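You operate a simulated robot arm through the tools that you are given. There is no shell and no other tool. Be economical: measure what you need, move in short steps, check, and stop when the job is done.

Carry out the task below with a simulated two-armed robot. There is one attempt and no reset: what you move stays moved.

Task
On the bare end of the steel table, fold the white cloth in half and then in half again.

It is judged by the outcome, as a careful person would: the job done as asked, and still so three seconds after it is handed in. It fails if anything else is knocked over, pushed out of place, dropped, spilled or broken. Flat cloth is picked up by pressing the open fingertips on it (5 to 10 N) and closing them slowly along it; thin cloth reads only 2 to 8 mm in the jaws.

Robot
Two 7-joint arms with two-finger parallel grippers on one trunk, on a base that drives. Base frame: it is fixed to the floor where the robot stands at the start and does not move with it; the origin is under the middle of the robot, x ahead of it, y to its left, z up; the surface under the hand at the start is at about z = 0.76. Readings come in m, rad, newtons and seconds.
The left shoulder is at the start at [0.07, 0.163, 1.07], the right one opposite. With the tool pointing down near the work surface each hand reaches from about 0.4 to 0.88 m from the robot's upright axis, wherever it stands, measured 20 degrees to its own side. Places, roughly: bare end of the steel table [0.6, 0, 0.8]. Payload 3.43 kg a hand.
The TCP of each hand is the grasp point between the finger pads, 0.034 m short of the fingertips. In the tool frame z runs along the fingers and y along their closing line. Largest opening 0.128 m; finger width 0.024, thickness 0.012; the body of the gripper, 0.048 by 0.13 m, starts 0.096 m behind the TCP.
Orientation is told as [roll, pitch, yaw] about the base's x, y, z axes, in that order, counted from this pose: with the fingers straight down and closing along the base's y, the tool's x points along the base's -x, its y along +y and its z along -z.

Tools
- The arms move only by the tool nudge_tool. It takes "left_commands", "right_commands" or both (then of equal length, played together; a hand with none holds still); each is a list of rows, each a list of 6 numbers: the shift along the tool's x, y, z in cm, then the turn, a rotation vector about the tool's x, y, z in rad. In form: [[x, y, z, wx, wy, wz], ...]. A call has 1 to 20 rows; each row shifts and turns the commanded pose from where the row before left it, along the tool's axes as they then stand. "left_claw" and "right_claw" are, for a hand that has rows, the finger opening in cm, from 0 to 12.8, set as the call begins (left out, the last holds). Rows are played at 5 a second. More than 0.05 m and 0.15 rad between two rows, or a gripper value outside its range, and nothing of the call is played. Where a pose cannot be reached the arm comes as near as it can. A force on the tool above 40 N (or 10 N above the force at the start of the call, whichever is more), or a blocked arm, ends the call early, and 0.2 s more pass. The fingers move at their own pace (about 0.153 m/s each) and stop on an object; they squeeze with about 24 N. The grip force told is the motor's: it shows also when the fingers shut on nothing. Time passes only in rows, and 0.2 s behind the last, so rows that do not move let the fingers close. It gives the time, the measured TCP pose, the force on the tool (base axes), the opening and the grip force at its end, in the units of the frame above (readings bear some noise), with the torque about the TCP (base axes, N m) and any sound that the robot's microphone picked up.
- Cameras (640 x 400 px; columns grow to the right, rows downward): "scene" is now at [0.1289, 0.0114, 1.3028]; the picture's right is [0.19, -0.98, -0.00], its down [-0.61, -0.12, -0.78] and it looks along [0.77, 0.15, -0.62] (base axes); focal length 244 px, centre (320, 200). "left" rides on the left gripper at [0.076, 0.011, -0.16] in its tool frame; the picture's right is [-0.15, 0.99, 0.00], its down [-0.88, -0.13, -0.46] and it looks along [-0.45, -0.07, 0.89] (tool axes); focal length 234 px, centre (320, 200). "right" rides on the right gripper at [0.076, -0.011, -0.16] in its tool frame; the picture's right is [0.15, 0.99, 0.00], its down [-0.88, 0.13, -0.46] and it looks along [-0.45, 0.07, 0.89] (tool axes); focal length 234 px, centre (320, 200). There is no depth. A picture from a camera that has moved, and an enlarged one, comes with that camera's place and axes in the base frame and with its lens. The place of the scene camera against the robot may be out by one fixed shift of up to 0.018 m in any direction.
- capture(camera): a new picture of that camera. It takes no simulated time.
- move_column(by): slides the trunk up (or, below 0, down) by that many m; the arms and the scene camera ride with it, the base frame stays. It gives what a move gives, with no picture.
- steer(legs): drives the robot by 1 to 6 legs, each [ahead, left, turn to the left] in m, m and rad, along the robot's own axes; the way and the turn of a leg run together, so that a leg with both is an arc; at most 1.5 m and 3.142 rad a leg. The arms and the cameras ride along, it lands a little off, and it stops where it bumps. It gives what a move gives.
- aim_head(pan, tilt): turns the head with the scene camera to pan (to the left, within 1.501 rad either way) and tilt (down, from -0.506 to 1.204), counted from straight ahead of the robot. It gives what a move gives.
- inspect(camera, box): a new picture of the part [left, top, right, bottom] of that camera's present view, enlarged. It takes no simulated time.
- sign_off(): hands the job in; it is judged then, once.

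Work in short steps. Places have to be worked out from the pictures, the camera data and where the tool is seen: move nearer, look again, correct. Check each grasp and each placing, and mend what went wrong. You have 120 turns and 100 pictures in all, those below and enlarged ones among them. Open the grippers and draw the arms clear of the work before you hand the job in, unless the task says otherwise; then end with one line.

The tools are called after "Emit:" as a command line: name --argument value ..., lists and objects as JSON in quotes. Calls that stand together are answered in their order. nudge_tool: Moves the arms, as the interface text tells. Its arguments: {"type":"object","properties":{"left_commands":{"type":"array"},"left_claw":{"type":"number"},"right_commands":{"type":"array"},"right_claw":{"type":"number"}},"required":[]} The other tools are called the same way: move_column (by) slides the trunk up or down; steer (legs) drives the base; aim_head (pan, tilt) turns the head that bears the scene camera; capture (camera) takes a picture; inspect (camera, box) takes an enlarged picture of a part of a camera's view; sign_off () hands the job in.

At the start:

```text
time: 0.0
left_position: [0.7002, 0.174, 1.0024]
left_tool_rot: [0.0, -0.001, 0.0]
left_wrist_force: [0.3, 0.2, 0.0]
left_ft_torque: [0.0, -0.03, 0.02]
left_width: 0.128
left_gripper_force: 0.0
right_position: [0.4286, -0.2961, 0.9247]
right_tool_rot: [0.001, 0.0, -0.001]
right_wrist_force: [-0.6, 0.3, -1.0]
right_ft_torque: [-0.01, 0.0, 0.01]
right_width: 0.1278
right_gripper_force: 0.1
trunk travel left (down, up): [-0.55, 0.39]
robot x, y, heading: [-0.0027, 0.001, -0.004]
head pan, tilt: [0.195, 0.674]
```

scene: 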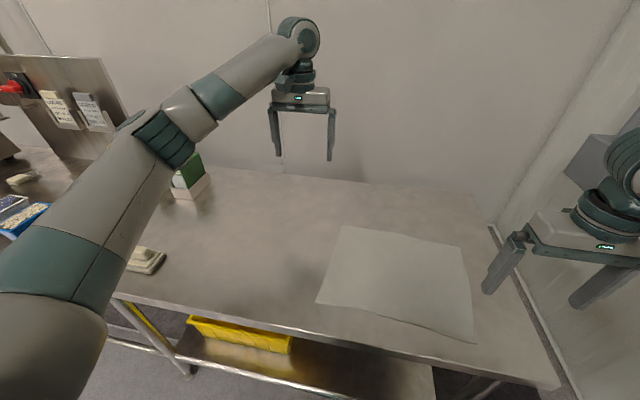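
right: 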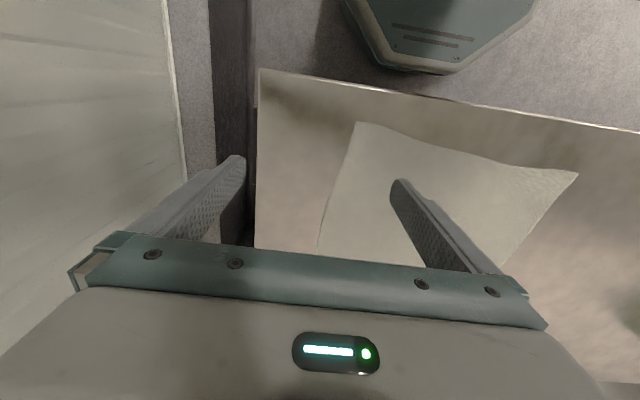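
left: 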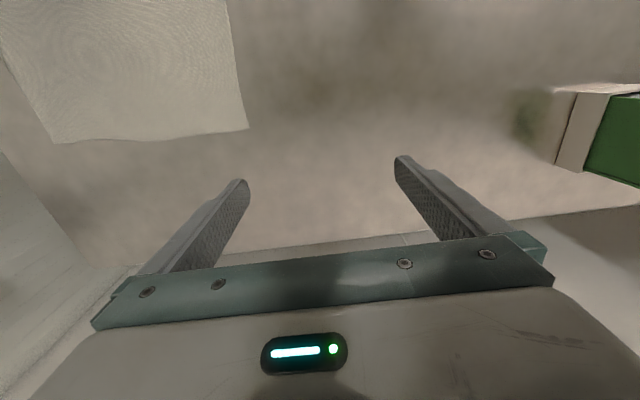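

The hand cameras put the cloth corners near A(0.676,0.054), B(0.652,-0.271), C(0.394,-0.250) and D(0.416,0.088), so it is about 0.33 x 0.26 m and turned by about -0.1 rad. I'll bring both hands above the far corners, slightly inside them, and set 3 cm openings.

Emit:
nudge_tool --left_commands '[[0.5, -1.8, 1.7, 0, 0, 0], [0.5, -1.8, 1.7, 0, 0, 0], [0.5, -1.8, 1.7, 0, 0, 0], [0.5, -1.8, 1.7, 0, 0, 0], [0.5, -1.8, 1.7, 0, 0, 0], [0.5, -1.8, 1.7, 0, 0, 0], [0.5, -1.8, 1.7, 0, 0, 0], [0.5, -1.8, 1.7, 0, 0, 0], [0, 0, 0, 0, 0, 0.1], [0, 0, 0, 0, 0, 0]]' --right_commands '[[-2.64, 0.65, 0.7, 0, 0, 0], [-2.64, 0.65, 0.7, 0, 0, 0], [-2.64, 0.65, 0.7, 0, 0, 0], [-2.64, 0.65, 0.7, 0, 0, 0], [-2.64, 0.65, 0.7, 0, 0, 0], [-2.64, 0.65, 0.7, 0, 0, 0], [-2.64, 0.65, 0.7, 0, 0, 0], [-2.64, 0.65, 0.7, 0, 0, 0], [0, 0, 0, 0, 0, 0.1], [0, 0, 0, 0, 0, 0]]' --left_claw 3 --right_claw 3

Emit:
aim_head --pan -0.15 --tilt 0.8

Emit:
capture --camera "left"

Emit:
capture --camera "right"

Emit:
capture --camera "scene"

```text
time: 2.2
left_position: [0.66, 0.0294, 0.8662]
left_tool_rot: [-0.002, 0.002, -0.102]
left_wrist_force: [0.7, -0.6, -0.1]
left_ft_torque: [0.0, 0.0, 0.0]
left_width: 0.03
left_gripper_force: 0.1
right_position: [0.6386, -0.2425, 0.868]
right_tool_rot: [0.0, 0.001, -0.1]
right_wrist_force: [0.1, 0.9, 1.0]
right_ft_torque: [-0.03, 0.02, -0.03]
right_width: 0.0301
right_gripper_force: 0.0
trunk travel left (down, up): [-0.55, 0.39]
robot x, y, heading: [-0.0026, -0.0025, -0.001]
head pan, tilt: [0.195, 0.674]
```

```text
time: 3.0
left_position: [0.6609, 0.0289, 0.8658]
left_tool_rot: [0.001, 0.001, -0.099]
left_wrist_force: [-0.2, 0.7, -0.1]
left_ft_torque: [-0.02, 0.02, -0.01]
left_width: 0.0299
left_gripper_force: 0.0
right_position: [0.6394, -0.2428, 0.8674]
right_tool_rot: [0.001, 0.0, -0.101]
right_wrist_force: [-0.8, 0.4, -0.2]
right_ft_torque: [-0.01, 0.01, 0.02]
right_width: 0.03
right_gripper_force: 0.1
trunk travel left (down, up): [-0.55, 0.39]
robot x, y, heading: [-0.0028, 0.0018, 0.002]
head pan, tilt: [-0.15, 0.799]
```

```text
96 pictures are left
camera left: at [0.5865, 0.0471, 1.0255], right [0.24, 0.97, 0.0], down [0.86, -0.22, 0.46], along [0.44, -0.11, -0.89], focal length 234 px, centre (320, 200)
```

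left: 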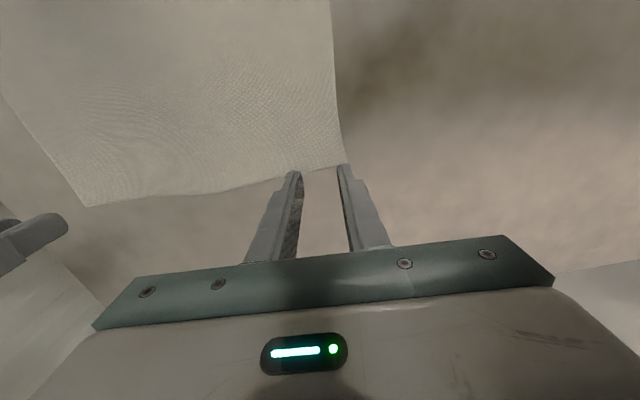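

```text
95 pictures are left
camera right: at [0.5622, -0.2478, 1.0278], right [-0.05, 1.0, 0.0], down [0.89, 0.04, 0.46], along [0.46, 0.02, -0.89], focal length 234 px, centre (320, 200)
```

right: 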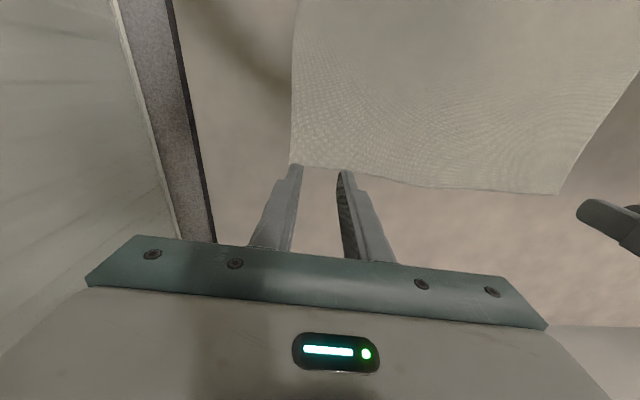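

```text
94 pictures are left
camera scene: at [0.1244, -0.0174, 1.2923], right [-0.15, -0.99, 0.0], down [-0.71, 0.11, -0.7], along [0.69, -0.1, -0.72], focal length 244 px, centre (320, 200)
```

scene: 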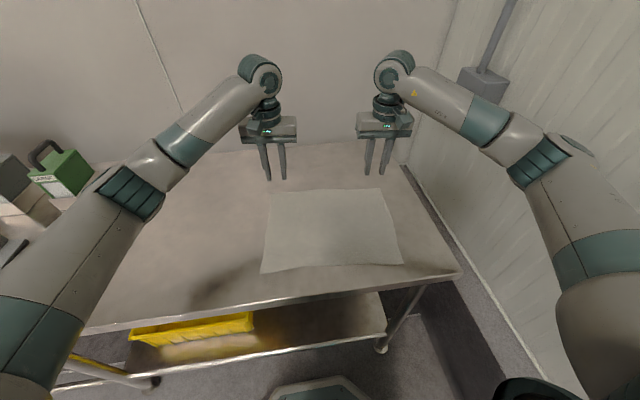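

Both cameras agree on A(0.677,0.054) and B(0.653,-0.279), so the table is at about z 0.76. I'll shift the right hand 0.8 cm outward and lower both hands to just above contact.

Emit:
nudge_tool --left_commands '[[0, 0, 1.6, 0, 0, 0], [0, 0, 1.6, 0, 0, 0], [0, 0, 1.6, 0, 0, 0], [0, 0, 1.6, 0, 0, 0], [0, 0, 0.3, 0, 0, 0], [0, 0, 0, 0, 0, 0]]' --right_commands '[[0, -0.8, 1.6, 0, 0, 0], [0, 0, 1.6, 0, 0, 0], [0, 0, 1.6, 0, 0, 0], [0, 0, 1.6, 0, 0, 0], [0, 0, 0.5, 0, 0, 0], [0, 0, 0, 0, 0, 0]]'

```text
time: 4.4
left_position: [0.6612, 0.0299, 0.7978]
left_tool_rot: [0.001, 0.001, -0.1]
left_wrist_force: [-0.3, -0.5, 0.2]
left_ft_torque: [0.0, 0.0, 0.0]
left_width: 0.0301
left_gripper_force: 0.1
right_position: [0.64, -0.2529, 0.7983]
right_tool_rot: [0.0, 0.002, -0.1]
right_wrist_force: [0.0, -0.3, 0.0]
right_ft_torque: [-0.01, -0.02, 0.01]
right_width: 0.0297
right_gripper_force: 0.0
trunk travel left (down, up): [-0.55, 0.39]
robot x, y, heading: [0.0023, 0.0018, -0.001]
head pan, tilt: [-0.15, 0.799]
```

No contact yet, so I'll go down in small steps.

Emit:
nudge_tool --left_commands '[[0, 0, 0.2, 0, 0, 0], [0, 0, 0.2, 0, 0, 0], [0, 0, 0, 0, 0, 0]]' --right_commands '[[0, 0, 0.2, 0, 0, 0], [0, 0, 0.2, 0, 0, 0], [0, 0, 0, 0, 0, 0]]'

```text
time: 5.2
left_position: [0.6608, 0.0291, 0.7946]
left_tool_rot: [0.001, -0.003, -0.099]
left_wrist_force: [-0.2, -0.2, 2.1]
left_ft_torque: [0.0, 0.0, 0.0]
left_width: 0.0298
left_gripper_force: 0.1
right_position: [0.6395, -0.2522, 0.7966]
right_tool_rot: [-0.001, 0.001, -0.098]
right_wrist_force: [0.5, -1.0, 2.6]
right_ft_torque: [-0.02, -0.02, 0.02]
right_width: 0.0301
right_gripper_force: 0.0
trunk travel left (down, up): [-0.55, 0.39]
robot x, y, heading: [-0.0002, 0.0008, -0.002]
head pan, tilt: [-0.15, 0.799]
```

Contact is starting at about 2 N. I'll press a little more.

Emit:
nudge_tool --left_commands '[[0, 0, 0.2, 0, 0, 0], [0, 0, 0.1, 0, 0, 0], [0, 0, 0, 0, 0, 0]]' --right_commands '[[0, 0, 0.2, 0, 0, 0], [0, 0, 0.1, 0, 0, 0], [0, 0, 0, 0, 0, 0]]'

```text
time: 6.0
left_position: [0.6582, 0.0288, 0.796]
left_tool_rot: [-0.002, -0.007, -0.102]
left_wrist_force: [3.9, -0.9, 21.2]
left_ft_torque: [0.03, -0.15, -0.01]
left_width: 0.0299
left_gripper_force: 0.0
right_position: [0.6375, -0.2532, 0.7954]
right_tool_rot: [0.0, -0.005, -0.1]
right_wrist_force: [2.8, 0.3, 16.7]
right_ft_torque: [-0.07, -0.08, -0.01]
right_width: 0.0302
right_gripper_force: 0.1
trunk travel left (down, up): [-0.55, 0.39]
robot x, y, heading: [0.0022, 0.0011, 0.003]
head pan, tilt: [-0.15, 0.799]
```

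That is too hard, at roughly 7 N per mm. I'll back off to about 8 N.

Emit:
nudge_tool --left_commands '[[0, 0, -0.19, 0, 0, 0], [0, 0, 0, 0, 0, 0]]' --right_commands '[[0, 0, -0.14, 0, 0, 0], [0, 0, 0, 0, 0, 0]]'

```text
time: 6.6
left_position: [0.6581, 0.0296, 0.7958]
left_tool_rot: [0.0, -0.002, -0.099]
left_wrist_force: [2.3, -1.6, 11.7]
left_ft_torque: [-0.11, -0.07, 0.02]
left_width: 0.0301
left_gripper_force: 0.0
right_position: [0.6373, -0.252, 0.7956]
right_tool_rot: [0.0, -0.001, -0.099]
right_wrist_force: [0.4, 1.3, 15.2]
right_ft_torque: [0.05, 0.03, 0.0]
right_width: 0.0301
right_gripper_force: 0.0
trunk travel left (down, up): [-0.55, 0.39]
robot x, y, heading: [0.0015, -0.0001, 0.0]
head pan, tilt: [-0.15, 0.799]
```

Forces are 12 and 15 N. I'll ease off a bit more and start closing in steps.

Emit:
nudge_tool --left_commands '[[0, 0, -0.06, 0, 0, 0], [0, 0, 0, 0, 0, 0]]' --right_commands '[[0, 0, -0.12, 0, 0, 0], [0, 0, 0, 0, 0, 0]]'

Emit:
nudge_tool --left_commands '[[0, 0, 0, 0, 0, 0]]' --right_commands '[[0, 0, 0, 0, 0, 0]]' --left_claw 2.4 --right_claw 2.4

Emit:
nudge_tool --left_commands '[[0, 0, 0, 0, 0, 0]]' --right_commands '[[0, 0, 0, 0, 0, 0]]' --left_claw 1.8 --right_claw 1.8

Emit:
capture --camera "left"

Emit:
capture --camera "right"

```text
time: 7.2
left_position: [0.6593, 0.0291, 0.7958]
left_tool_rot: [-0.001, 0.0, -0.099]
left_wrist_force: [-1.8, -0.1, 11.2]
left_ft_torque: [-0.05, 0.05, -0.02]
left_width: 0.0299
left_gripper_force: 0.0
right_position: [0.6365, -0.2526, 0.7948]
right_tool_rot: [-0.002, 0.0, -0.099]
right_wrist_force: [-0.7, 1.3, 1.9]
right_ft_torque: [0.04, 0.04, 0.0]
right_width: 0.03
right_gripper_force: 0.0
trunk travel left (down, up): [-0.55, 0.39]
robot x, y, heading: [-0.0009, -0.0005, -0.001]
head pan, tilt: [-0.15, 0.799]
```

```text
time: 7.6
left_position: [0.66, 0.0285, 0.7961]
left_tool_rot: [0.0, 0.0, -0.099]
left_wrist_force: [0.3, -0.2, 10.5]
left_ft_torque: [-0.02, -0.02, -0.02]
left_width: 0.0235
left_gripper_force: 0.0
right_position: [0.638, -0.2529, 0.7953]
right_tool_rot: [-0.001, 0.001, -0.098]
right_wrist_force: [-0.3, -0.3, -0.4]
right_ft_torque: [0.01, -0.02, 0.01]
right_width: 0.0239
right_gripper_force: 0.1
trunk travel left (down, up): [-0.55, 0.39]
robot x, y, heading: [-0.0005, -0.003, 0.004]
head pan, tilt: [-0.15, 0.799]
```

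```text
time: 8.0
left_position: [0.6607, 0.0295, 0.7945]
left_tool_rot: [-0.001, -0.001, -0.099]
left_wrist_force: [-0.4, -1.0, 10.6]
left_ft_torque: [-0.01, 0.03, -0.04]
left_width: 0.0171
left_gripper_force: 0.1
right_position: [0.6383, -0.2526, 0.7959]
right_tool_rot: [-0.001, 0.0, -0.1]
right_wrist_force: [-0.7, 0.1, 0.6]
right_ft_torque: [-0.02, 0.03, 0.02]
right_width: 0.0183
right_gripper_force: 0.1
trunk travel left (down, up): [-0.55, 0.39]
robot x, y, heading: [0.0023, 0.0016, -0.001]
head pan, tilt: [-0.15, 0.799]
```

```text
93 pictures are left
camera left: at [0.5859, 0.0463, 0.9549], right [0.24, 0.97, 0.0], down [0.86, -0.22, 0.46], along [0.44, -0.11, -0.89], focal length 234 px, centre (320, 200)
```

left: 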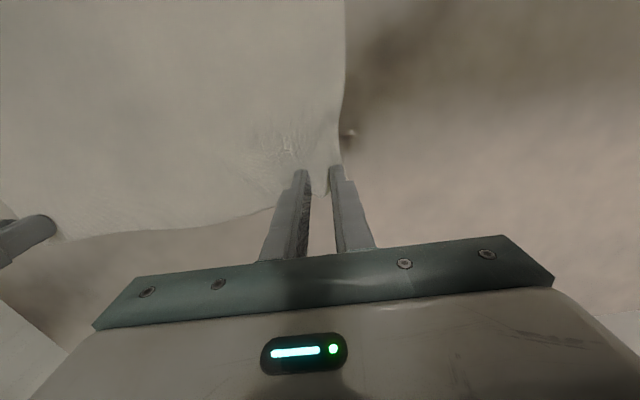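

```text
92 pictures are left
camera right: at [0.5613, -0.2573, 0.9561], right [-0.05, 1.0, 0.0], down [0.89, 0.04, 0.46], along [0.46, 0.02, -0.89], focal length 234 px, centre (320, 200)
```

right: 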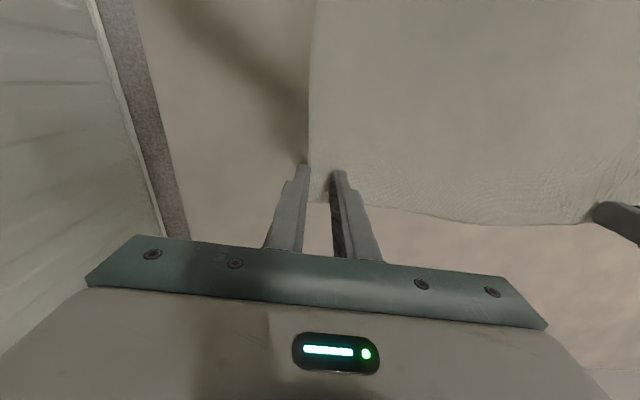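

The left hand is gathering a ridge at about 10 N, and the right hand lost its pressure. I'll keep closing the left, reopen the right to 3 cm, and press it again.

Emit:
nudge_tool --left_commands '[[0, 0, 0, 0, 0, 0]]' --left_claw 1.2 --right_commands '[[0, 0, 0, 0, 0, 0]]' --right_claw 3

Emit:
nudge_tool --left_commands '[[0, 0, 0, 0, 0, 0], [0, 0, 0, 0, 0, 0]]' --left_claw 0.6 --right_commands '[[0, 0, 0.14, 0, 0, 0], [0, 0, 0, 0, 0, 0]]'

Emit:
nudge_tool --left_commands '[[0, 0, 0, 0, 0, 0], [0, 0, 0, 0, 0, 0], [0, 0, 0, 0, 0, 0]]' --left_claw 0

Emit:
capture --camera "left"

```text
time: 8.4
left_position: [0.661, 0.029, 0.7949]
left_tool_rot: [0.002, -0.002, -0.1]
left_wrist_force: [-0.2, 0.4, 10.1]
left_ft_torque: [0.01, -0.04, 0.0]
left_width: 0.0112
left_gripper_force: 0.1
right_position: [0.6382, -0.2523, 0.7967]
right_tool_rot: [0.0, -0.001, -0.1]
right_wrist_force: [-0.7, -1.2, 0.6]
right_ft_torque: [0.02, -0.02, -0.01]
right_width: 0.0299
right_gripper_force: 0.2
trunk travel left (down, up): [-0.55, 0.39]
robot x, y, heading: [0.0015, -0.0005, 0.008]
head pan, tilt: [-0.15, 0.799]
```

```text
time: 9.0
left_position: [0.6602, 0.0294, 0.7969]
left_tool_rot: [0.0, -0.001, -0.1]
left_wrist_force: [1.0, 0.6, 7.9]
left_ft_torque: [-0.01, -0.04, 0.02]
left_width: 0.0059
left_gripper_force: 0.0
right_position: [0.6397, -0.2532, 0.7952]
right_tool_rot: [0.0, -0.002, -0.101]
right_wrist_force: [0.0, 0.6, 4.1]
right_ft_torque: [0.09, 0.01, 0.01]
right_width: 0.0301
right_gripper_force: 0.7
trunk travel left (down, up): [-0.55, 0.39]
robot x, y, heading: [-0.0019, -0.0026, -0.003]
head pan, tilt: [-0.15, 0.799]
```

```text
time: 9.8
left_position: [0.6599, 0.0302, 0.7954]
left_tool_rot: [0.0, -0.002, -0.102]
left_wrist_force: [0.9, -0.7, 7.4]
left_ft_torque: [-0.05, -0.06, -0.03]
left_width: 0.0019
left_gripper_force: 23.6
right_position: [0.6386, -0.254, 0.7952]
right_tool_rot: [0.001, -0.001, -0.099]
right_wrist_force: [-1.1, 1.6, 5.7]
right_ft_torque: [0.11, -0.01, 0.0]
right_width: 0.0302
right_gripper_force: 0.0
trunk travel left (down, up): [-0.55, 0.39]
robot x, y, heading: [-0.0026, -0.0024, -0.002]
head pan, tilt: [-0.15, 0.799]
```

```text
91 pictures are left
camera left: at [0.5857, 0.0465, 0.9549], right [0.24, 0.97, 0.0], down [0.86, -0.22, 0.46], along [0.44, -0.11, -0.89], focal length 234 px, centre (320, 200)
```

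left: 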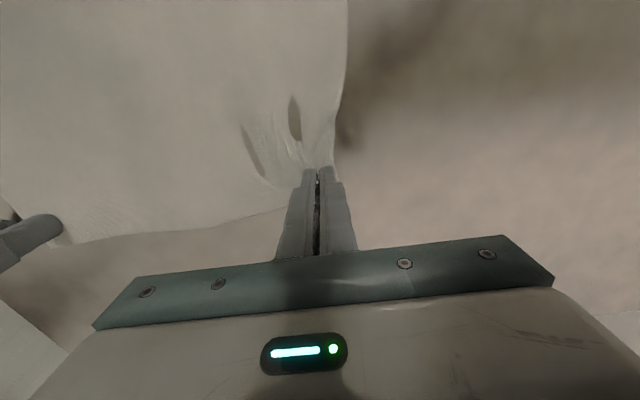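

The left jaws read 1.9 mm with a visible pleat, so it is probably gripped. I'll press the right a little more and close it stepwise.

Emit:
nudge_tool --right_commands '[[0, 0, 0.05, 0, 0, 0], [0, 0, 0, 0, 0, 0]]' --right_claw 2.4

Emit:
nudge_tool --right_commands '[[0, 0, 0, 0, 0, 0]]' --right_claw 1.8

Emit:
nudge_tool --right_commands '[[0, 0, 0.02, 0, 0, 0]]' --right_claw 1.2

Emit:
nudge_tool --right_commands '[[0, 0, 0, 0, 0, 0]]' --right_claw 0.6

Emit:
nudge_tool --right_commands '[[0, 0, 0, 0, 0, 0], [0, 0, 0, 0, 0, 0], [0, 0, 0, 0, 0, 0]]' --right_claw 0

Emit:
capture --camera "right"

```text
time: 10.4
left_position: [0.6596, 0.0293, 0.7954]
left_tool_rot: [0.0, -0.002, -0.097]
left_wrist_force: [1.3, -0.6, 5.3]
left_ft_torque: [-0.04, 0.01, 0.03]
left_width: 0.002
left_gripper_force: 23.8
right_position: [0.6395, -0.2522, 0.7964]
right_tool_rot: [-0.001, -0.001, -0.101]
right_wrist_force: [0.8, 0.4, 8.5]
right_ft_torque: [0.13, -0.05, 0.01]
right_width: 0.0248
right_gripper_force: 0.4
trunk travel left (down, up): [-0.55, 0.39]
robot x, y, heading: [0.0006, 0.0024, 0.004]
head pan, tilt: [-0.15, 0.799]
```

```text
time: 10.8
left_position: [0.6604, 0.0285, 0.7962]
left_tool_rot: [-0.002, -0.001, -0.1]
left_wrist_force: [0.4, -0.6, 5.3]
left_ft_torque: [-0.09, 0.0, 0.06]
left_width: 0.0021
left_gripper_force: 24.2
right_position: [0.6382, -0.2522, 0.7964]
right_tool_rot: [0.0, -0.002, -0.099]
right_wrist_force: [0.4, -0.2, 10.1]
right_ft_torque: [0.09, -0.02, -0.03]
right_width: 0.0177
right_gripper_force: 0.1
trunk travel left (down, up): [-0.55, 0.39]
robot x, y, heading: [0.0007, -0.0009, 0.006]
head pan, tilt: [-0.15, 0.799]
```

```text
time: 11.2
left_position: [0.659, 0.0292, 0.7958]
left_tool_rot: [0.0, -0.002, -0.101]
left_wrist_force: [0.1, -0.8, 4.2]
left_ft_torque: [-0.01, -0.02, 0.0]
left_width: 0.0021
left_gripper_force: 24.0
right_position: [0.6387, -0.2528, 0.796]
right_tool_rot: [0.001, -0.004, -0.101]
right_wrist_force: [0.9, -1.4, 15.7]
right_ft_torque: [-0.04, -0.05, -0.01]
right_width: 0.0075
right_gripper_force: 0.2
trunk travel left (down, up): [-0.55, 0.39]
robot x, y, heading: [0.0009, 0.0008, 0.003]
head pan, tilt: [-0.15, 0.799]
```

```text
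time: 11.6
left_position: [0.6598, 0.0295, 0.797]
left_tool_rot: [0.001, -0.002, -0.1]
left_wrist_force: [1.5, -0.4, 3.3]
left_ft_torque: [0.02, -0.03, 0.02]
left_width: 0.0022
left_gripper_force: 24.2
right_position: [0.6389, -0.251, 0.7957]
right_tool_rot: [-0.001, -0.003, -0.1]
right_wrist_force: [1.5, -2.4, 16.5]
right_ft_torque: [-0.03, 0.0, 0.0]
right_width: 0.0068
right_gripper_force: 0.6
trunk travel left (down, up): [-0.55, 0.39]
robot x, y, heading: [-0.0015, 0.0004, 0.003]
head pan, tilt: [-0.15, 0.799]
```

```text
time: 12.4
left_position: [0.6608, 0.0297, 0.7964]
left_tool_rot: [0.001, -0.002, -0.101]
left_wrist_force: [0.0, -0.2, 1.0]
left_ft_torque: [-0.03, -0.02, 0.0]
left_width: 0.0022
left_gripper_force: 24.2
right_position: [0.6375, -0.2514, 0.7958]
right_tool_rot: [0.001, -0.003, -0.098]
right_wrist_force: [1.4, 2.1, 16.6]
right_ft_torque: [0.13, 0.02, -0.03]
right_width: 0.0001
right_gripper_force: 23.7
trunk travel left (down, up): [-0.55, 0.39]
robot x, y, heading: [-0.0006, 0.0027, 0.001]
head pan, tilt: [-0.15, 0.799]
```

```text
90 pictures are left
camera right: at [0.5606, -0.2563, 0.9549], right [-0.05, 1.0, 0.0], down [0.89, 0.04, 0.46], along [0.46, 0.02, -0.89], focal length 234 px, centre (320, 200)
```

right: 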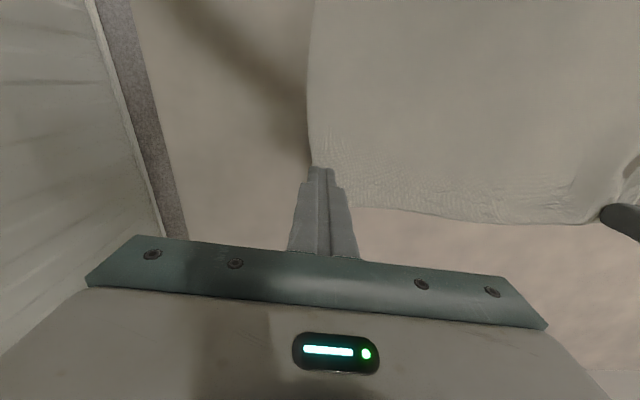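

The right jaws closed on nothing (0.1 mm). I'll open and raise the right hand a few cm to look again.

Emit:
nudge_tool --right_commands '[[0, 0, -0.3, 0, 0, 0], [0, 0, -2, 0, 0, 0], [0, 0, -2, 0, 0, 0], [0, 0, -2, 0, 0, 0], [0, 0, 0, 0, 0, 0]]' --right_claw 3.5

Emit:
capture --camera "right"

```text
time: 13.6
left_position: [0.6607, 0.0289, 0.7964]
left_tool_rot: [0.0, -0.001, -0.101]
left_wrist_force: [1.5, -0.7, 7.4]
left_ft_torque: [-0.04, -0.03, 0.05]
left_width: 0.002
left_gripper_force: 23.6
right_position: [0.638, -0.2531, 0.8554]
right_tool_rot: [0.0, -0.001, -0.1]
right_wrist_force: [-0.4, -0.1, 0.0]
right_ft_torque: [-0.02, 0.01, 0.02]
right_width: 0.0347
right_gripper_force: 0.0
trunk travel left (down, up): [-0.55, 0.39]
robot x, y, heading: [0.0021, -0.0014, -0.003]
head pan, tilt: [-0.15, 0.799]
```

```text
89 pictures are left
camera right: at [0.5608, -0.2581, 1.0157], right [-0.05, 1.0, 0.0], down [0.89, 0.04, 0.46], along [0.46, 0.02, -0.89], focal length 234 px, centre (320, 200)
```

right: 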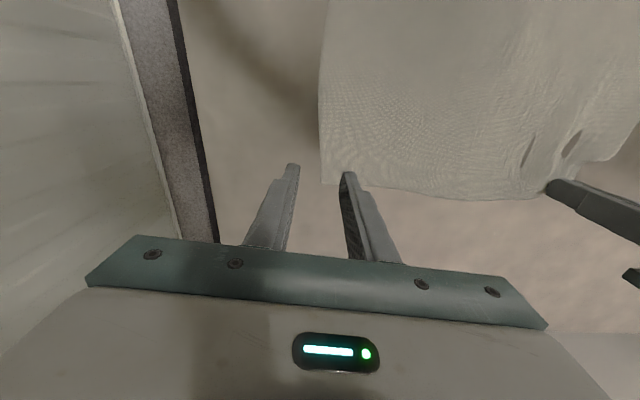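

Corner B has shifted to about (0.670,-0.253). I'll move the right hand to (0.655,-0.226) and go down to light contact.

Emit:
nudge_tool --right_commands '[[-1.4, 2.9, 0, 0, 0, 0], [0, 0, 1.9, 0, 0, 0], [0, 0, 1.9, 0, 0, 0], [0, 0, 1.9, 0, 0, 0], [0, 0, 0.2, 0, 0, 0], [0, 0, 0, 0, 0, 0]]' --right_claw 3

Emit:
nudge_tool --right_commands '[[0, 0, 0.1, 0, 0, 0], [0, 0, 0, 0, 0, 0]]'

```text
time: 15.0
left_position: [0.6599, 0.0283, 0.796]
left_tool_rot: [0.001, -0.002, -0.099]
left_wrist_force: [0.6, -0.2, 9.3]
left_ft_torque: [0.0, 0.01, 0.04]
left_width: 0.0019
left_gripper_force: 23.9
right_position: [0.655, -0.2253, 0.7976]
right_tool_rot: [0.0, 0.001, -0.1]
right_wrist_force: [0.5, 0.4, 0.1]
right_ft_torque: [0.0, 0.0, 0.01]
right_width: 0.03
right_gripper_force: 0.0
trunk travel left (down, up): [-0.55, 0.39]
robot x, y, heading: [-0.0024, -0.0001, 0.001]
head pan, tilt: [-0.15, 0.799]
```

```text
time: 15.6
left_position: [0.6605, 0.0286, 0.7958]
left_tool_rot: [-0.001, -0.003, -0.099]
left_wrist_force: [0.9, -0.4, 11.5]
left_ft_torque: [-0.05, -0.06, 0.0]
left_width: 0.0022
left_gripper_force: 24.3
right_position: [0.655, -0.2248, 0.7962]
right_tool_rot: [0.001, 0.0, -0.1]
right_wrist_force: [0.8, 0.2, 0.4]
right_ft_torque: [0.0, 0.01, 0.0]
right_width: 0.0299
right_gripper_force: 0.0
trunk travel left (down, up): [-0.55, 0.39]
robot x, y, heading: [0.0006, 0.0034, -0.003]
head pan, tilt: [-0.15, 0.799]
```

Still no contact, so I'll press further.

Emit:
nudge_tool --right_commands '[[0, 0, 0.1, 0, 0, 0], [0, 0, 0.1, 0, 0, 0], [0, 0, 0, 0, 0, 0]]'

```text
time: 16.4
left_position: [0.6591, 0.0299, 0.7948]
left_tool_rot: [0.0, -0.002, -0.1]
left_wrist_force: [1.5, -0.5, 8.5]
left_ft_torque: [-0.05, -0.03, 0.03]
left_width: 0.0022
left_gripper_force: 24.4
right_position: [0.6542, -0.2251, 0.7953]
right_tool_rot: [-0.001, -0.002, -0.099]
right_wrist_force: [0.0, 1.5, 4.6]
right_ft_torque: [0.03, 0.0, -0.02]
right_width: 0.0298
right_gripper_force: 0.1
trunk travel left (down, up): [-0.55, 0.39]
robot x, y, heading: [0.0014, -0.0009, 0.002]
head pan, tilt: [-0.15, 0.799]
```

It reads 4.6 N. I'll add a touch of pressure and close stepwise.

Emit:
nudge_tool --right_commands '[[0, 0, 0.05, 0, 0, 0], [0, 0, 0, 0, 0, 0]]'

Emit:
nudge_tool --right_commands '[[0, 0, 0, 0, 0, 0]]' --right_claw 2.5

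Emit:
nudge_tool --right_commands '[[0, 0, 0, 0, 0, 0]]' --right_claw 2.0

Emit:
nudge_tool --right_commands '[[0, 0, 0, 0, 0, 0]]' --right_claw 1.5

Emit:
nudge_tool --right_commands '[[0, 0, 0, 0, 0, 0]]' --right_claw 1.0

Emit:
capture --camera "right"

```text
time: 17.0
left_position: [0.6591, 0.0299, 0.7953]
left_tool_rot: [0.0, -0.001, -0.098]
left_wrist_force: [1.3, -0.2, 3.7]
left_ft_torque: [-0.01, 0.0, 0.01]
left_width: 0.0023
left_gripper_force: 23.5
right_position: [0.6566, -0.2235, 0.7951]
right_tool_rot: [0.0, -0.004, -0.099]
right_wrist_force: [-2.7, -0.1, 13.5]
right_ft_torque: [0.0, 0.1, -0.02]
right_width: 0.0298
right_gripper_force: 0.1
trunk travel left (down, up): [-0.55, 0.39]
robot x, y, heading: [-0.0006, 0.0005, -0.003]
head pan, tilt: [-0.15, 0.799]
```

```text
time: 17.4
left_position: [0.6586, 0.0288, 0.7961]
left_tool_rot: [0.001, -0.001, -0.099]
left_wrist_force: [0.0, -1.0, 2.5]
left_ft_torque: [-0.02, -0.03, 0.05]
left_width: 0.0019
left_gripper_force: 23.8
right_position: [0.6554, -0.2244, 0.7957]
right_tool_rot: [0.0, -0.002, -0.1]
right_wrist_force: [1.0, -1.0, 16.9]
right_ft_torque: [0.01, 0.02, -0.02]
right_width: 0.0238
right_gripper_force: 0.1
trunk travel left (down, up): [-0.55, 0.39]
robot x, y, heading: [0.0006, -0.0008, -0.002]
head pan, tilt: [-0.15, 0.799]
```

```text
time: 17.8
left_position: [0.6598, 0.029, 0.7956]
left_tool_rot: [0.002, -0.003, -0.1]
left_wrist_force: [0.4, -0.2, 1.5]
left_ft_torque: [-0.03, -0.02, 0.04]
left_width: 0.0018
left_gripper_force: 23.4
right_position: [0.6554, -0.2256, 0.7963]
right_tool_rot: [0.0, -0.004, -0.098]
right_wrist_force: [0.8, 0.3, 21.1]
right_ft_torque: [0.04, 0.01, 0.03]
right_width: 0.0185
right_gripper_force: 0.0
trunk travel left (down, up): [-0.55, 0.39]
robot x, y, heading: [0.003, -0.0016, -0.005]
head pan, tilt: [-0.15, 0.799]
```

```text
time: 18.2
left_position: [0.661, 0.0296, 0.7977]
left_tool_rot: [0.0, -0.001, -0.1]
left_wrist_force: [0.2, 0.3, 1.3]
left_ft_torque: [0.0, 0.0, 0.02]
left_width: 0.002
left_gripper_force: 23.8
right_position: [0.6547, -0.225, 0.7954]
right_tool_rot: [0.0, -0.004, -0.098]
right_wrist_force: [1.1, 1.5, 20.3]
right_ft_torque: [0.04, 0.01, -0.02]
right_width: 0.0134
right_gripper_force: 0.1
trunk travel left (down, up): [-0.55, 0.39]
robot x, y, heading: [-0.0026, 0.0023, 0.004]
head pan, tilt: [-0.15, 0.799]
```

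```text
time: 18.6
left_position: [0.6585, 0.0299, 0.796]
left_tool_rot: [0.0, -0.003, -0.1]
left_wrist_force: [-0.4, -0.7, 0.6]
left_ft_torque: [-0.02, -0.03, 0.01]
left_width: 0.0021
left_gripper_force: 23.9
right_position: [0.6545, -0.2247, 0.7954]
right_tool_rot: [0.0, -0.004, -0.1]
right_wrist_force: [0.5, -0.3, 23.4]
right_ft_torque: [0.05, 0.03, 0.01]
right_width: 0.0086
right_gripper_force: 0.0
trunk travel left (down, up): [-0.55, 0.39]
robot x, y, heading: [-0.0, 0.0026, -0.001]
head pan, tilt: [-0.15, 0.799]
```

```text
88 pictures are left
camera right: at [0.5773, -0.229, 0.9548], right [-0.05, 1.0, 0.0], down [0.89, 0.04, 0.46], along [0.46, 0.02, -0.89], focal length 234 px, centre (320, 200)
```

right: 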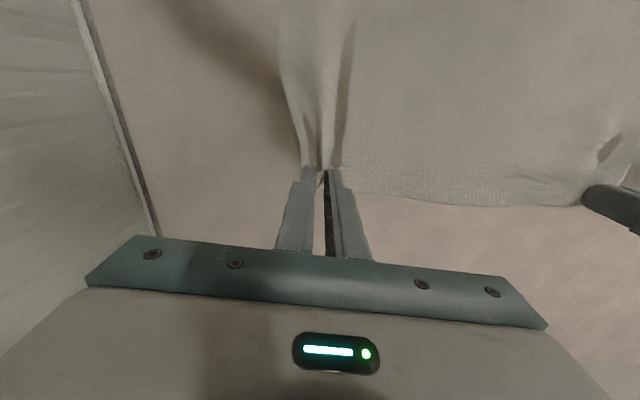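

A clear ridge now stands between the fingers. I'll ease the force slightly and close fully.

Emit:
nudge_tool --right_commands '[[0, 0, -0.05, 0, 0, 0]]' --right_claw 0.5

Emit:
nudge_tool --right_commands '[[0, 0, 0, 0, 0, 0], [0, 0, 0, 0, 0, 0], [0, 0, 0, 0, 0, 0]]' --right_claw 0

```text
time: 19.0
left_position: [0.6589, 0.03, 0.7953]
left_tool_rot: [0.001, -0.003, -0.099]
left_wrist_force: [-0.5, -0.6, 0.8]
left_ft_torque: [-0.08, -0.01, 0.03]
left_width: 0.0022
left_gripper_force: 23.9
right_position: [0.6547, -0.2234, 0.796]
right_tool_rot: [0.001, -0.001, -0.099]
right_wrist_force: [1.9, 0.7, 22.1]
right_ft_torque: [0.07, -0.04, -0.03]
right_width: 0.0046
right_gripper_force: 0.1
trunk travel left (down, up): [-0.55, 0.39]
robot x, y, heading: [0.0019, 0.0019, 0.001]
head pan, tilt: [-0.15, 0.799]
```

```text
time: 19.8
left_position: [0.6596, 0.0298, 0.7955]
left_tool_rot: [0.001, -0.003, -0.099]
left_wrist_force: [-1.2, -1.2, 0.6]
left_ft_torque: [-0.04, 0.05, -0.02]
left_width: 0.0021
left_gripper_force: 23.6
right_position: [0.655, -0.2228, 0.7948]
right_tool_rot: [-0.002, -0.001, -0.101]
right_wrist_force: [-0.2, 0.9, 19.6]
right_ft_torque: [0.14, 0.02, -0.04]
right_width: 0.002
right_gripper_force: 24.1
trunk travel left (down, up): [-0.55, 0.39]
robot x, y, heading: [0.0016, 0.0019, -0.002]
head pan, tilt: [-0.15, 0.799]
```

Both jaws read 2 mm. I'll lift both hands 5 cm to check the grasps.

Emit:
nudge_tool --left_commands '[[0, 0, -1, 0, 0, 0], [0, 0, -1, 0, 0, 0], [0, 0, -1, 0, 0, 0], [0, 0, -1, 0, 0, 0], [0, 0, -1, 0, 0, 0], [0, 0, 0, 0, 0, 0]]' --right_commands '[[0, 0, -1, 0, 0, 0], [0, 0, -1, 0, 0, 0], [0, 0, -1, 0, 0, 0], [0, 0, -1, 0, 0, 0], [0, 0, -1, 0, 0, 0], [0, 0, 0, 0, 0, 0]]'

Emit:
capture --camera "scene"

```text
time: 21.2
left_position: [0.6619, 0.0283, 0.8445]
left_tool_rot: [-0.001, 0.0, -0.1]
left_wrist_force: [0.4, -1.9, -1.0]
left_ft_torque: [-0.06, 0.01, 0.06]
left_width: 0.0021
left_gripper_force: 24.0
right_position: [0.6543, -0.2257, 0.8424]
right_tool_rot: [0.0, -0.001, -0.1]
right_wrist_force: [0.4, 1.2, -0.2]
right_ft_torque: [0.07, -0.03, -0.02]
right_width: 0.0023
right_gripper_force: 24.0
trunk travel left (down, up): [-0.55, 0.39]
robot x, y, heading: [0.0038, -0.0027, -0.003]
head pan, tilt: [-0.15, 0.799]
```

```text
87 pictures are left
camera scene: at [0.1245, -0.0175, 1.2922], right [-0.15, -0.99, 0.0], down [-0.71, 0.11, -0.7], along [0.69, -0.1, -0.72], focal length 244 px, centre (320, 200)
```

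scene: 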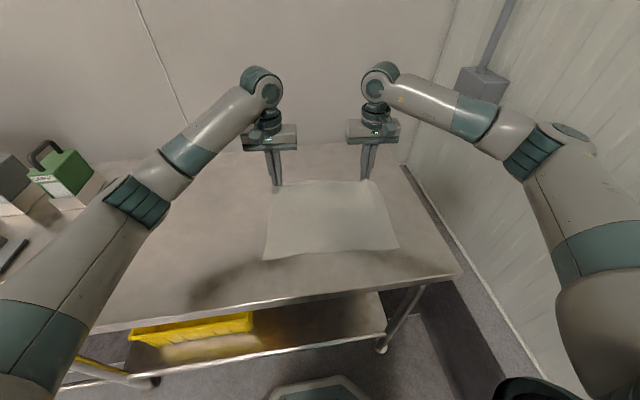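

Both corners are held. The hands need room to tilt so the held edge turns over properly, so I'll raise the trunk until the cloth hangs clear. Then I'll back off a little and tilt in the air.

Emit:
move_column --by 0.23

Emit:
capture --camera "scene"

```text
time: 23.6
left_position: [0.66, 0.0288, 1.0752]
left_tool_rot: [0.0, -0.001, -0.099]
left_wrist_force: [-0.3, -2.1, -0.4]
left_ft_torque: [-0.06, -0.02, -0.02]
left_width: 0.0021
left_gripper_force: 24.5
right_position: [0.6544, -0.2246, 1.0721]
right_tool_rot: [0.0, 0.002, -0.099]
right_wrist_force: [-0.1, 1.0, 0.5]
right_ft_torque: [0.07, 0.02, 0.0]
right_width: 0.0021
right_gripper_force: 24.7
trunk travel left (down, up): [-0.78, 0.16]
robot x, y, heading: [-0.0002, 0.002, 0.002]
head pan, tilt: [-0.15, 0.799]
```

```text
86 pictures are left
camera scene: at [0.1246, -0.0175, 1.5222], right [-0.15, -0.99, 0.0], down [-0.71, 0.11, -0.7], along [0.69, -0.1, -0.72], focal length 244 px, centre (320, 200)
```

scene: 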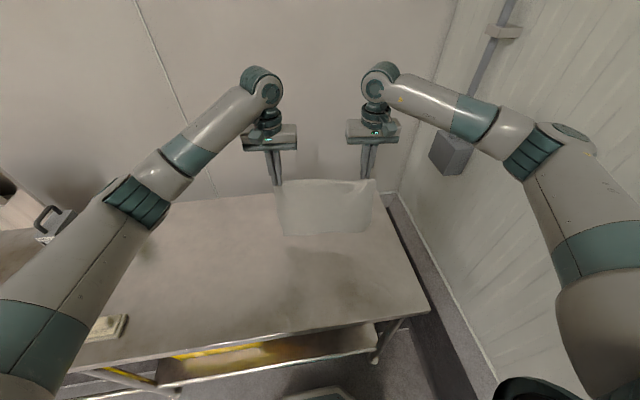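

The cloth hangs cleanly from both hands. I'll drive back 0.15 m, then square the yaw and tilt the fingers forward in the air.

Emit:
steer --legs '[[-0.15, 0, 0]]'

Emit:
nudge_tool --left_commands '[[0, 0, 0, 0, 0, -0.1], [0, 0, 0, 0, -0.12, 0], [0, 0, 0, 0, -0.12, 0], [0, 0, 0, 0, -0.12, 0], [0, 0, 0, 0, -0.12, 0], [0, 0, 0, 0, -0.12, 0], [0, 0, 0, 0, -0.12, 0], [0, 0, 0, 0, -0.12, 0], [0, 0, 0, 0, -0.12, 0], [0, 0, 0, 0, 0, 0]]' --right_commands '[[0, 0, 0, 0, 0, -0.1], [0, 0, 0, 0, -0.12, 0], [0, 0, 0, 0, -0.12, 0], [0, 0, 0, 0, -0.12, 0], [0, 0, 0, 0, -0.12, 0], [0, 0, 0, 0, -0.12, 0], [0, 0, 0, 0, -0.12, 0], [0, 0, 0, 0, -0.12, 0], [0, 0, 0, 0, -0.12, 0], [0, 0, 0, 0, 0, 0]]'

Emit:
capture --camera "scene"

Emit:
capture --camera "left"

```text
time: 25.1
left_position: [0.5075, 0.031, 1.0738]
left_tool_rot: [0.001, 0.001, -0.097]
left_wrist_force: [0.4, -1.5, 0.3]
left_ft_torque: [-0.09, 0.0, -0.01]
left_width: 0.0021
left_gripper_force: 24.0
right_position: [0.5023, -0.2244, 1.0719]
right_tool_rot: [0.0, 0.002, -0.099]
right_wrist_force: [0.7, 2.1, -0.7]
right_ft_torque: [0.05, 0.02, -0.02]
right_width: 0.0022
right_gripper_force: 24.2
trunk travel left (down, up): [-0.78, 0.16]
robot x, y, heading: [-0.1584, 0.0013, 0.004]
head pan, tilt: [-0.15, 0.799]
```

```text
time: 27.2
left_position: [0.5071, 0.0302, 1.0753]
left_tool_rot: [0.0, -0.962, 0.003]
left_wrist_force: [-0.9, -2.7, -0.8]
left_ft_torque: [-0.01, 0.02, -0.09]
left_width: 0.0021
left_gripper_force: 23.6
right_position: [0.5019, -0.2238, 1.0728]
right_tool_rot: [-0.001, -0.96, 0.001]
right_wrist_force: [-0.3, 2.3, 0.3]
right_ft_torque: [0.12, -0.03, 0.08]
right_width: 0.0018
right_gripper_force: 24.2
trunk travel left (down, up): [-0.78, 0.16]
robot x, y, heading: [-0.1528, 0.0019, -0.001]
head pan, tilt: [-0.15, 0.799]
```

```text
85 pictures are left
camera scene: at [-0.0298, -0.0172, 1.5222], right [-0.15, -0.99, 0.0], down [-0.71, 0.11, -0.7], along [0.69, -0.1, -0.72], focal length 244 px, centre (320, 200)
```

scene: 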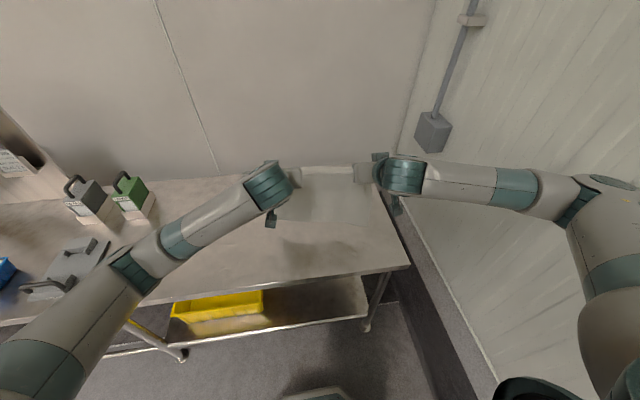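

```text
84 pictures are left
camera left: at [0.3331, 0.0405, 1.1039], right [0.08, 0.99, 0.12], down [0.13, -0.13, 0.98], along [0.99, -0.07, -0.14], focal length 234 px, centre (320, 200)
```

left: 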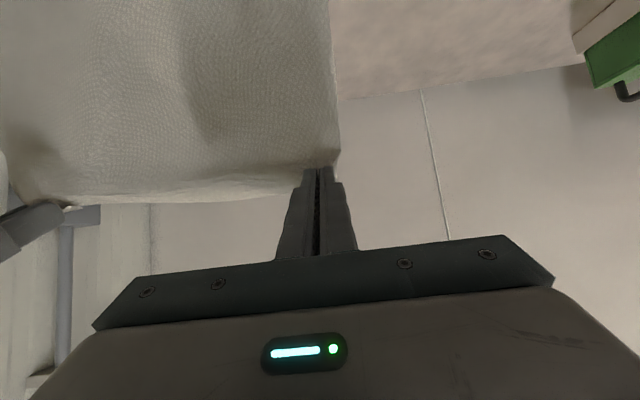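

The cloth hangs straight down from the tilted fingers, with its bottom near z 0.80. I'll lower slightly, then move diagonally forward and down so the near half lays out on the table.

Emit:
move_column --by -0.03

Emit:
nudge_tool --left_commands '[[0.36, 0, 1.23, 0, 0, 0], [0.36, 0, 1.23, 0, 0, 0], [0.36, 0, 1.23, 0, 0, 0], [0.36, 0, 1.23, 0, 0, 0], [0.36, 0, 1.23, 0, 0, 0], [0.36, 0, 1.23, 0, 0, 0], [0.36, 0, 1.23, 0, 0, 0], [0.36, 0, 1.23, 0, 0, 0], [0, 0, 0, 0, 0, 0]]' --right_commands '[[0.36, 0, 1.23, 0, 0, 0], [0.36, 0, 1.23, 0, 0, 0], [0.36, 0, 1.23, 0, 0, 0], [0.36, 0, 1.23, 0, 0, 0], [0.36, 0, 1.23, 0, 0, 0], [0.36, 0, 1.23, 0, 0, 0], [0.36, 0, 1.23, 0, 0, 0], [0.36, 0, 1.23, 0, 0, 0], [0, 0, 0, 0, 0, 0]]'

Emit:
capture --camera "scene"

Emit:
capture --camera "left"

```text
time: 28.0
left_position: [0.5065, 0.0312, 1.0457]
left_tool_rot: [0.001, -0.959, 0.002]
left_wrist_force: [-0.3, -3.8, -0.5]
left_ft_torque: [-0.02, 0.04, -0.11]
left_width: 0.0022
left_gripper_force: 23.8
right_position: [0.5009, -0.2226, 1.0434]
right_tool_rot: [0.0, -0.96, 0.002]
right_wrist_force: [-0.4, 2.8, 1.0]
right_ft_torque: [0.09, -0.03, 0.1]
right_width: 0.002
right_gripper_force: 23.9
trunk travel left (down, up): [-0.75, 0.19]
robot x, y, heading: [-0.155, -0.0024, 0.005]
head pan, tilt: [-0.15, 0.799]
```

```text
time: 30.0
left_position: [0.5719, 0.032, 0.9647]
left_tool_rot: [0.001, -0.961, -0.001]
left_wrist_force: [-0.5, -5.1, -0.2]
left_ft_torque: [-0.01, 0.04, -0.19]
left_width: 0.002
left_gripper_force: 23.6
right_position: [0.5661, -0.225, 0.962]
right_tool_rot: [0.001, -0.959, 0.0]
right_wrist_force: [0.2, 5.2, 1.0]
right_ft_torque: [0.16, -0.03, 0.14]
right_width: 0.0021
right_gripper_force: 24.1
trunk travel left (down, up): [-0.75, 0.19]
robot x, y, heading: [-0.1545, 0.0016, 0.004]
head pan, tilt: [-0.15, 0.799]
```

```text
83 pictures are left
camera scene: at [-0.0306, -0.0183, 1.4923], right [-0.15, -0.99, 0.0], down [-0.71, 0.11, -0.7], along [0.69, -0.1, -0.72], focal length 244 px, centre (320, 200)
```

scene: 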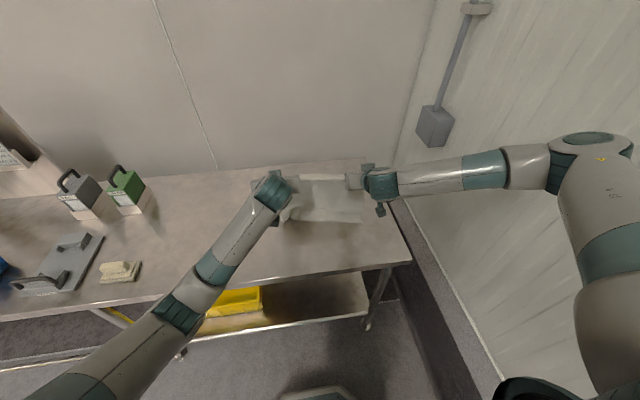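

```text
82 pictures are left
camera left: at [0.3985, 0.0417, 0.9942], right [0.08, 0.99, 0.12], down [0.13, -0.13, 0.98], along [0.99, -0.07, -0.14], focal length 234 px, centre (320, 200)
```

left: 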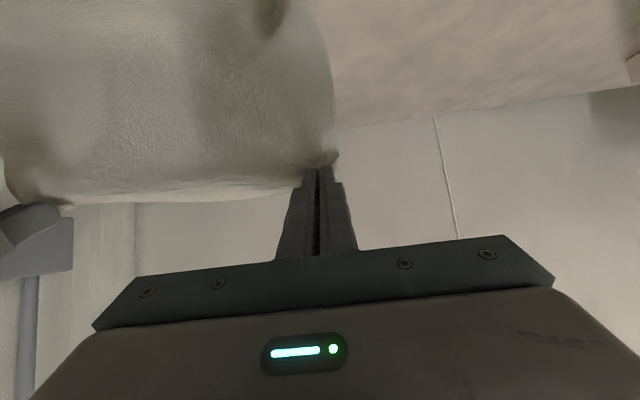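

The side tension is about 5 N, so I'll bring the hands 0.4 cm closer each. First I'll zoom in to see how the cloth lies.

Emit:
inspect --camera "scene" --box '[240, 140, 440, 265]'

```text
3.20 times, centred on (340, 202) of scene
camera zoom: at [-0.0306, -0.0183, 1.4923], right [-0.15, -0.99, 0.0], down [-0.71, 0.11, -0.7], along [0.69, -0.1, -0.72], focal length 782 px, centre (256, 192)
```

zoom: 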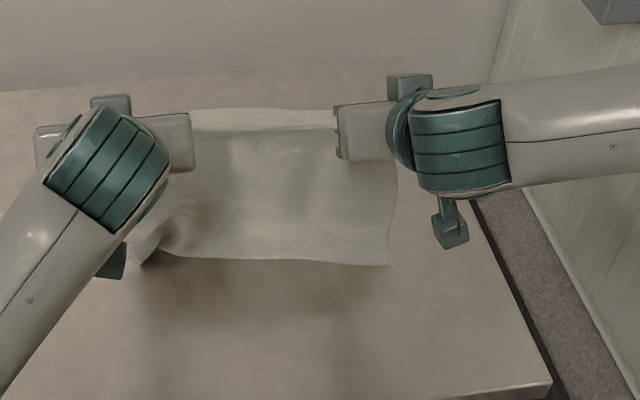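

I'll continue laying it down, with the hands easing inward.

Emit:
nudge_tool --left_commands '[[0.36, -0.1, 1.23, 0, 0, 0], [0.36, -0.1, 1.23, 0, 0, 0], [0.36, -0.1, 1.23, 0, 0, 0], [0.36, -0.1, 1.23, 0, 0, 0], [0, 0, 0, 0, 0, 0]]' --right_commands '[[0.36, 0.1, 1.23, 0, 0, 0], [0.36, 0.1, 1.23, 0, 0, 0], [0.36, 0.1, 1.23, 0, 0, 0], [0.36, 0.1, 1.23, 0, 0, 0], [0, 0, 0, 0, 0, 0]]'

Emit:
aim_head --pan 0 --tilt 0.8

Emit:
inspect --camera "scene" --box '[220, 130, 460, 280]'

```text
time: 31.2
left_position: [0.6024, 0.0259, 0.9232]
left_tool_rot: [-0.001, -0.96, 0.001]
left_wrist_force: [-0.1, -1.5, 0.3]
left_ft_torque: [-0.01, -0.02, -0.02]
left_width: 0.002
left_gripper_force: 24.4
right_position: [0.5701, -0.2253, 0.9579]
right_tool_rot: [0.001, -0.956, 0.002]
right_wrist_force: [-0.8, 1.4, -0.5]
right_ft_torque: [0.04, 0.01, 0.0]
right_width: 0.0019
right_gripper_force: 24.0
right hand out of reach, approached as far as the arm can: row 1, 2, 3, 4
trunk travel left (down, up): [-0.75, 0.19]
robot x, y, heading: [-0.1504, -0.0019, 0.004]
head pan, tilt: [-0.15, 0.799]
```

```text
time: 31.9
left_position: [0.6035, 0.0271, 0.925]
left_tool_rot: [0.001, -0.961, 0.0]
left_wrist_force: [-0.1, 0.7, 0.0]
left_ft_torque: [0.01, -0.02, 0.0]
left_width: 0.0019
left_gripper_force: 23.7
right_position: [0.5712, -0.226, 0.9579]
right_tool_rot: [0.003, -0.957, 0.002]
right_wrist_force: [-0.2, 0.2, 0.2]
right_ft_torque: [0.0, 0.04, 0.0]
right_width: 0.002
right_gripper_force: 24.7
trunk travel left (down, up): [-0.75, 0.19]
robot x, y, heading: [-0.1573, -0.0024, -0.003]
head pan, tilt: [0.0, 0.799]
```

```text
2.67 times, centred on (340, 205) of scene
camera zoom: at [-0.0292, -0.0053, 1.4922], right [0.0, -1.0, 0.0], down [-0.72, 0.0, -0.7], along [0.7, 0.0, -0.72], focal length 651 px, centre (267, 187)
```

zoom: 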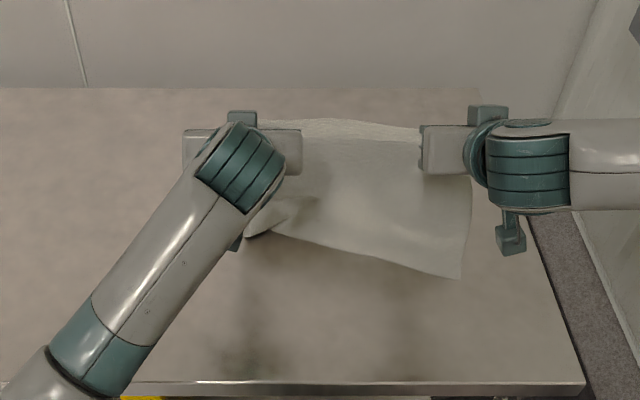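

The right arm ran out of reach with the trunk high, which skewed the cloth. I'll bring the left back level with the right and lift clear, then swap trunk height for arm height.

Emit:
nudge_tool --left_commands '[[-0.36, 0.05, -1.23, 0, 0, 0], [-0.36, 0.05, -1.23, 0, 0, 0], [-0.36, 0, -1.23, 0, 0, 0], [-0.36, 0, -1.23, 0, 0, 0], [0, 0, 0, 0, 0, 0]]' --right_commands '[[-0.36, -0.05, -1.23, 0, 0, 0], [-0.36, -0.05, -1.23, 0, 0, 0], [-0.36, 0, -1.23, 0, 0, 0], [-0.36, 0, -1.23, 0, 0, 0], [0, 0, 0, 0, 0, 0]]'

```text
time: 33.1
left_position: [0.5709, 0.0279, 0.9646]
left_tool_rot: [0.001, -0.961, 0.003]
left_wrist_force: [-0.6, -1.2, -0.7]
left_ft_torque: [-0.01, 0.03, -0.06]
left_width: 0.0022
left_gripper_force: 24.8
right_position: [0.5377, -0.227, 0.9977]
right_tool_rot: [0.0, -0.961, 0.002]
right_wrist_force: [-0.1, 2.1, -0.7]
right_ft_torque: [0.04, 0.01, -0.04]
right_width: 0.0018
right_gripper_force: 24.0
trunk travel left (down, up): [-0.75, 0.19]
robot x, y, heading: [-0.1551, -0.0004, 0.001]
head pan, tilt: [0.0, 0.799]
```

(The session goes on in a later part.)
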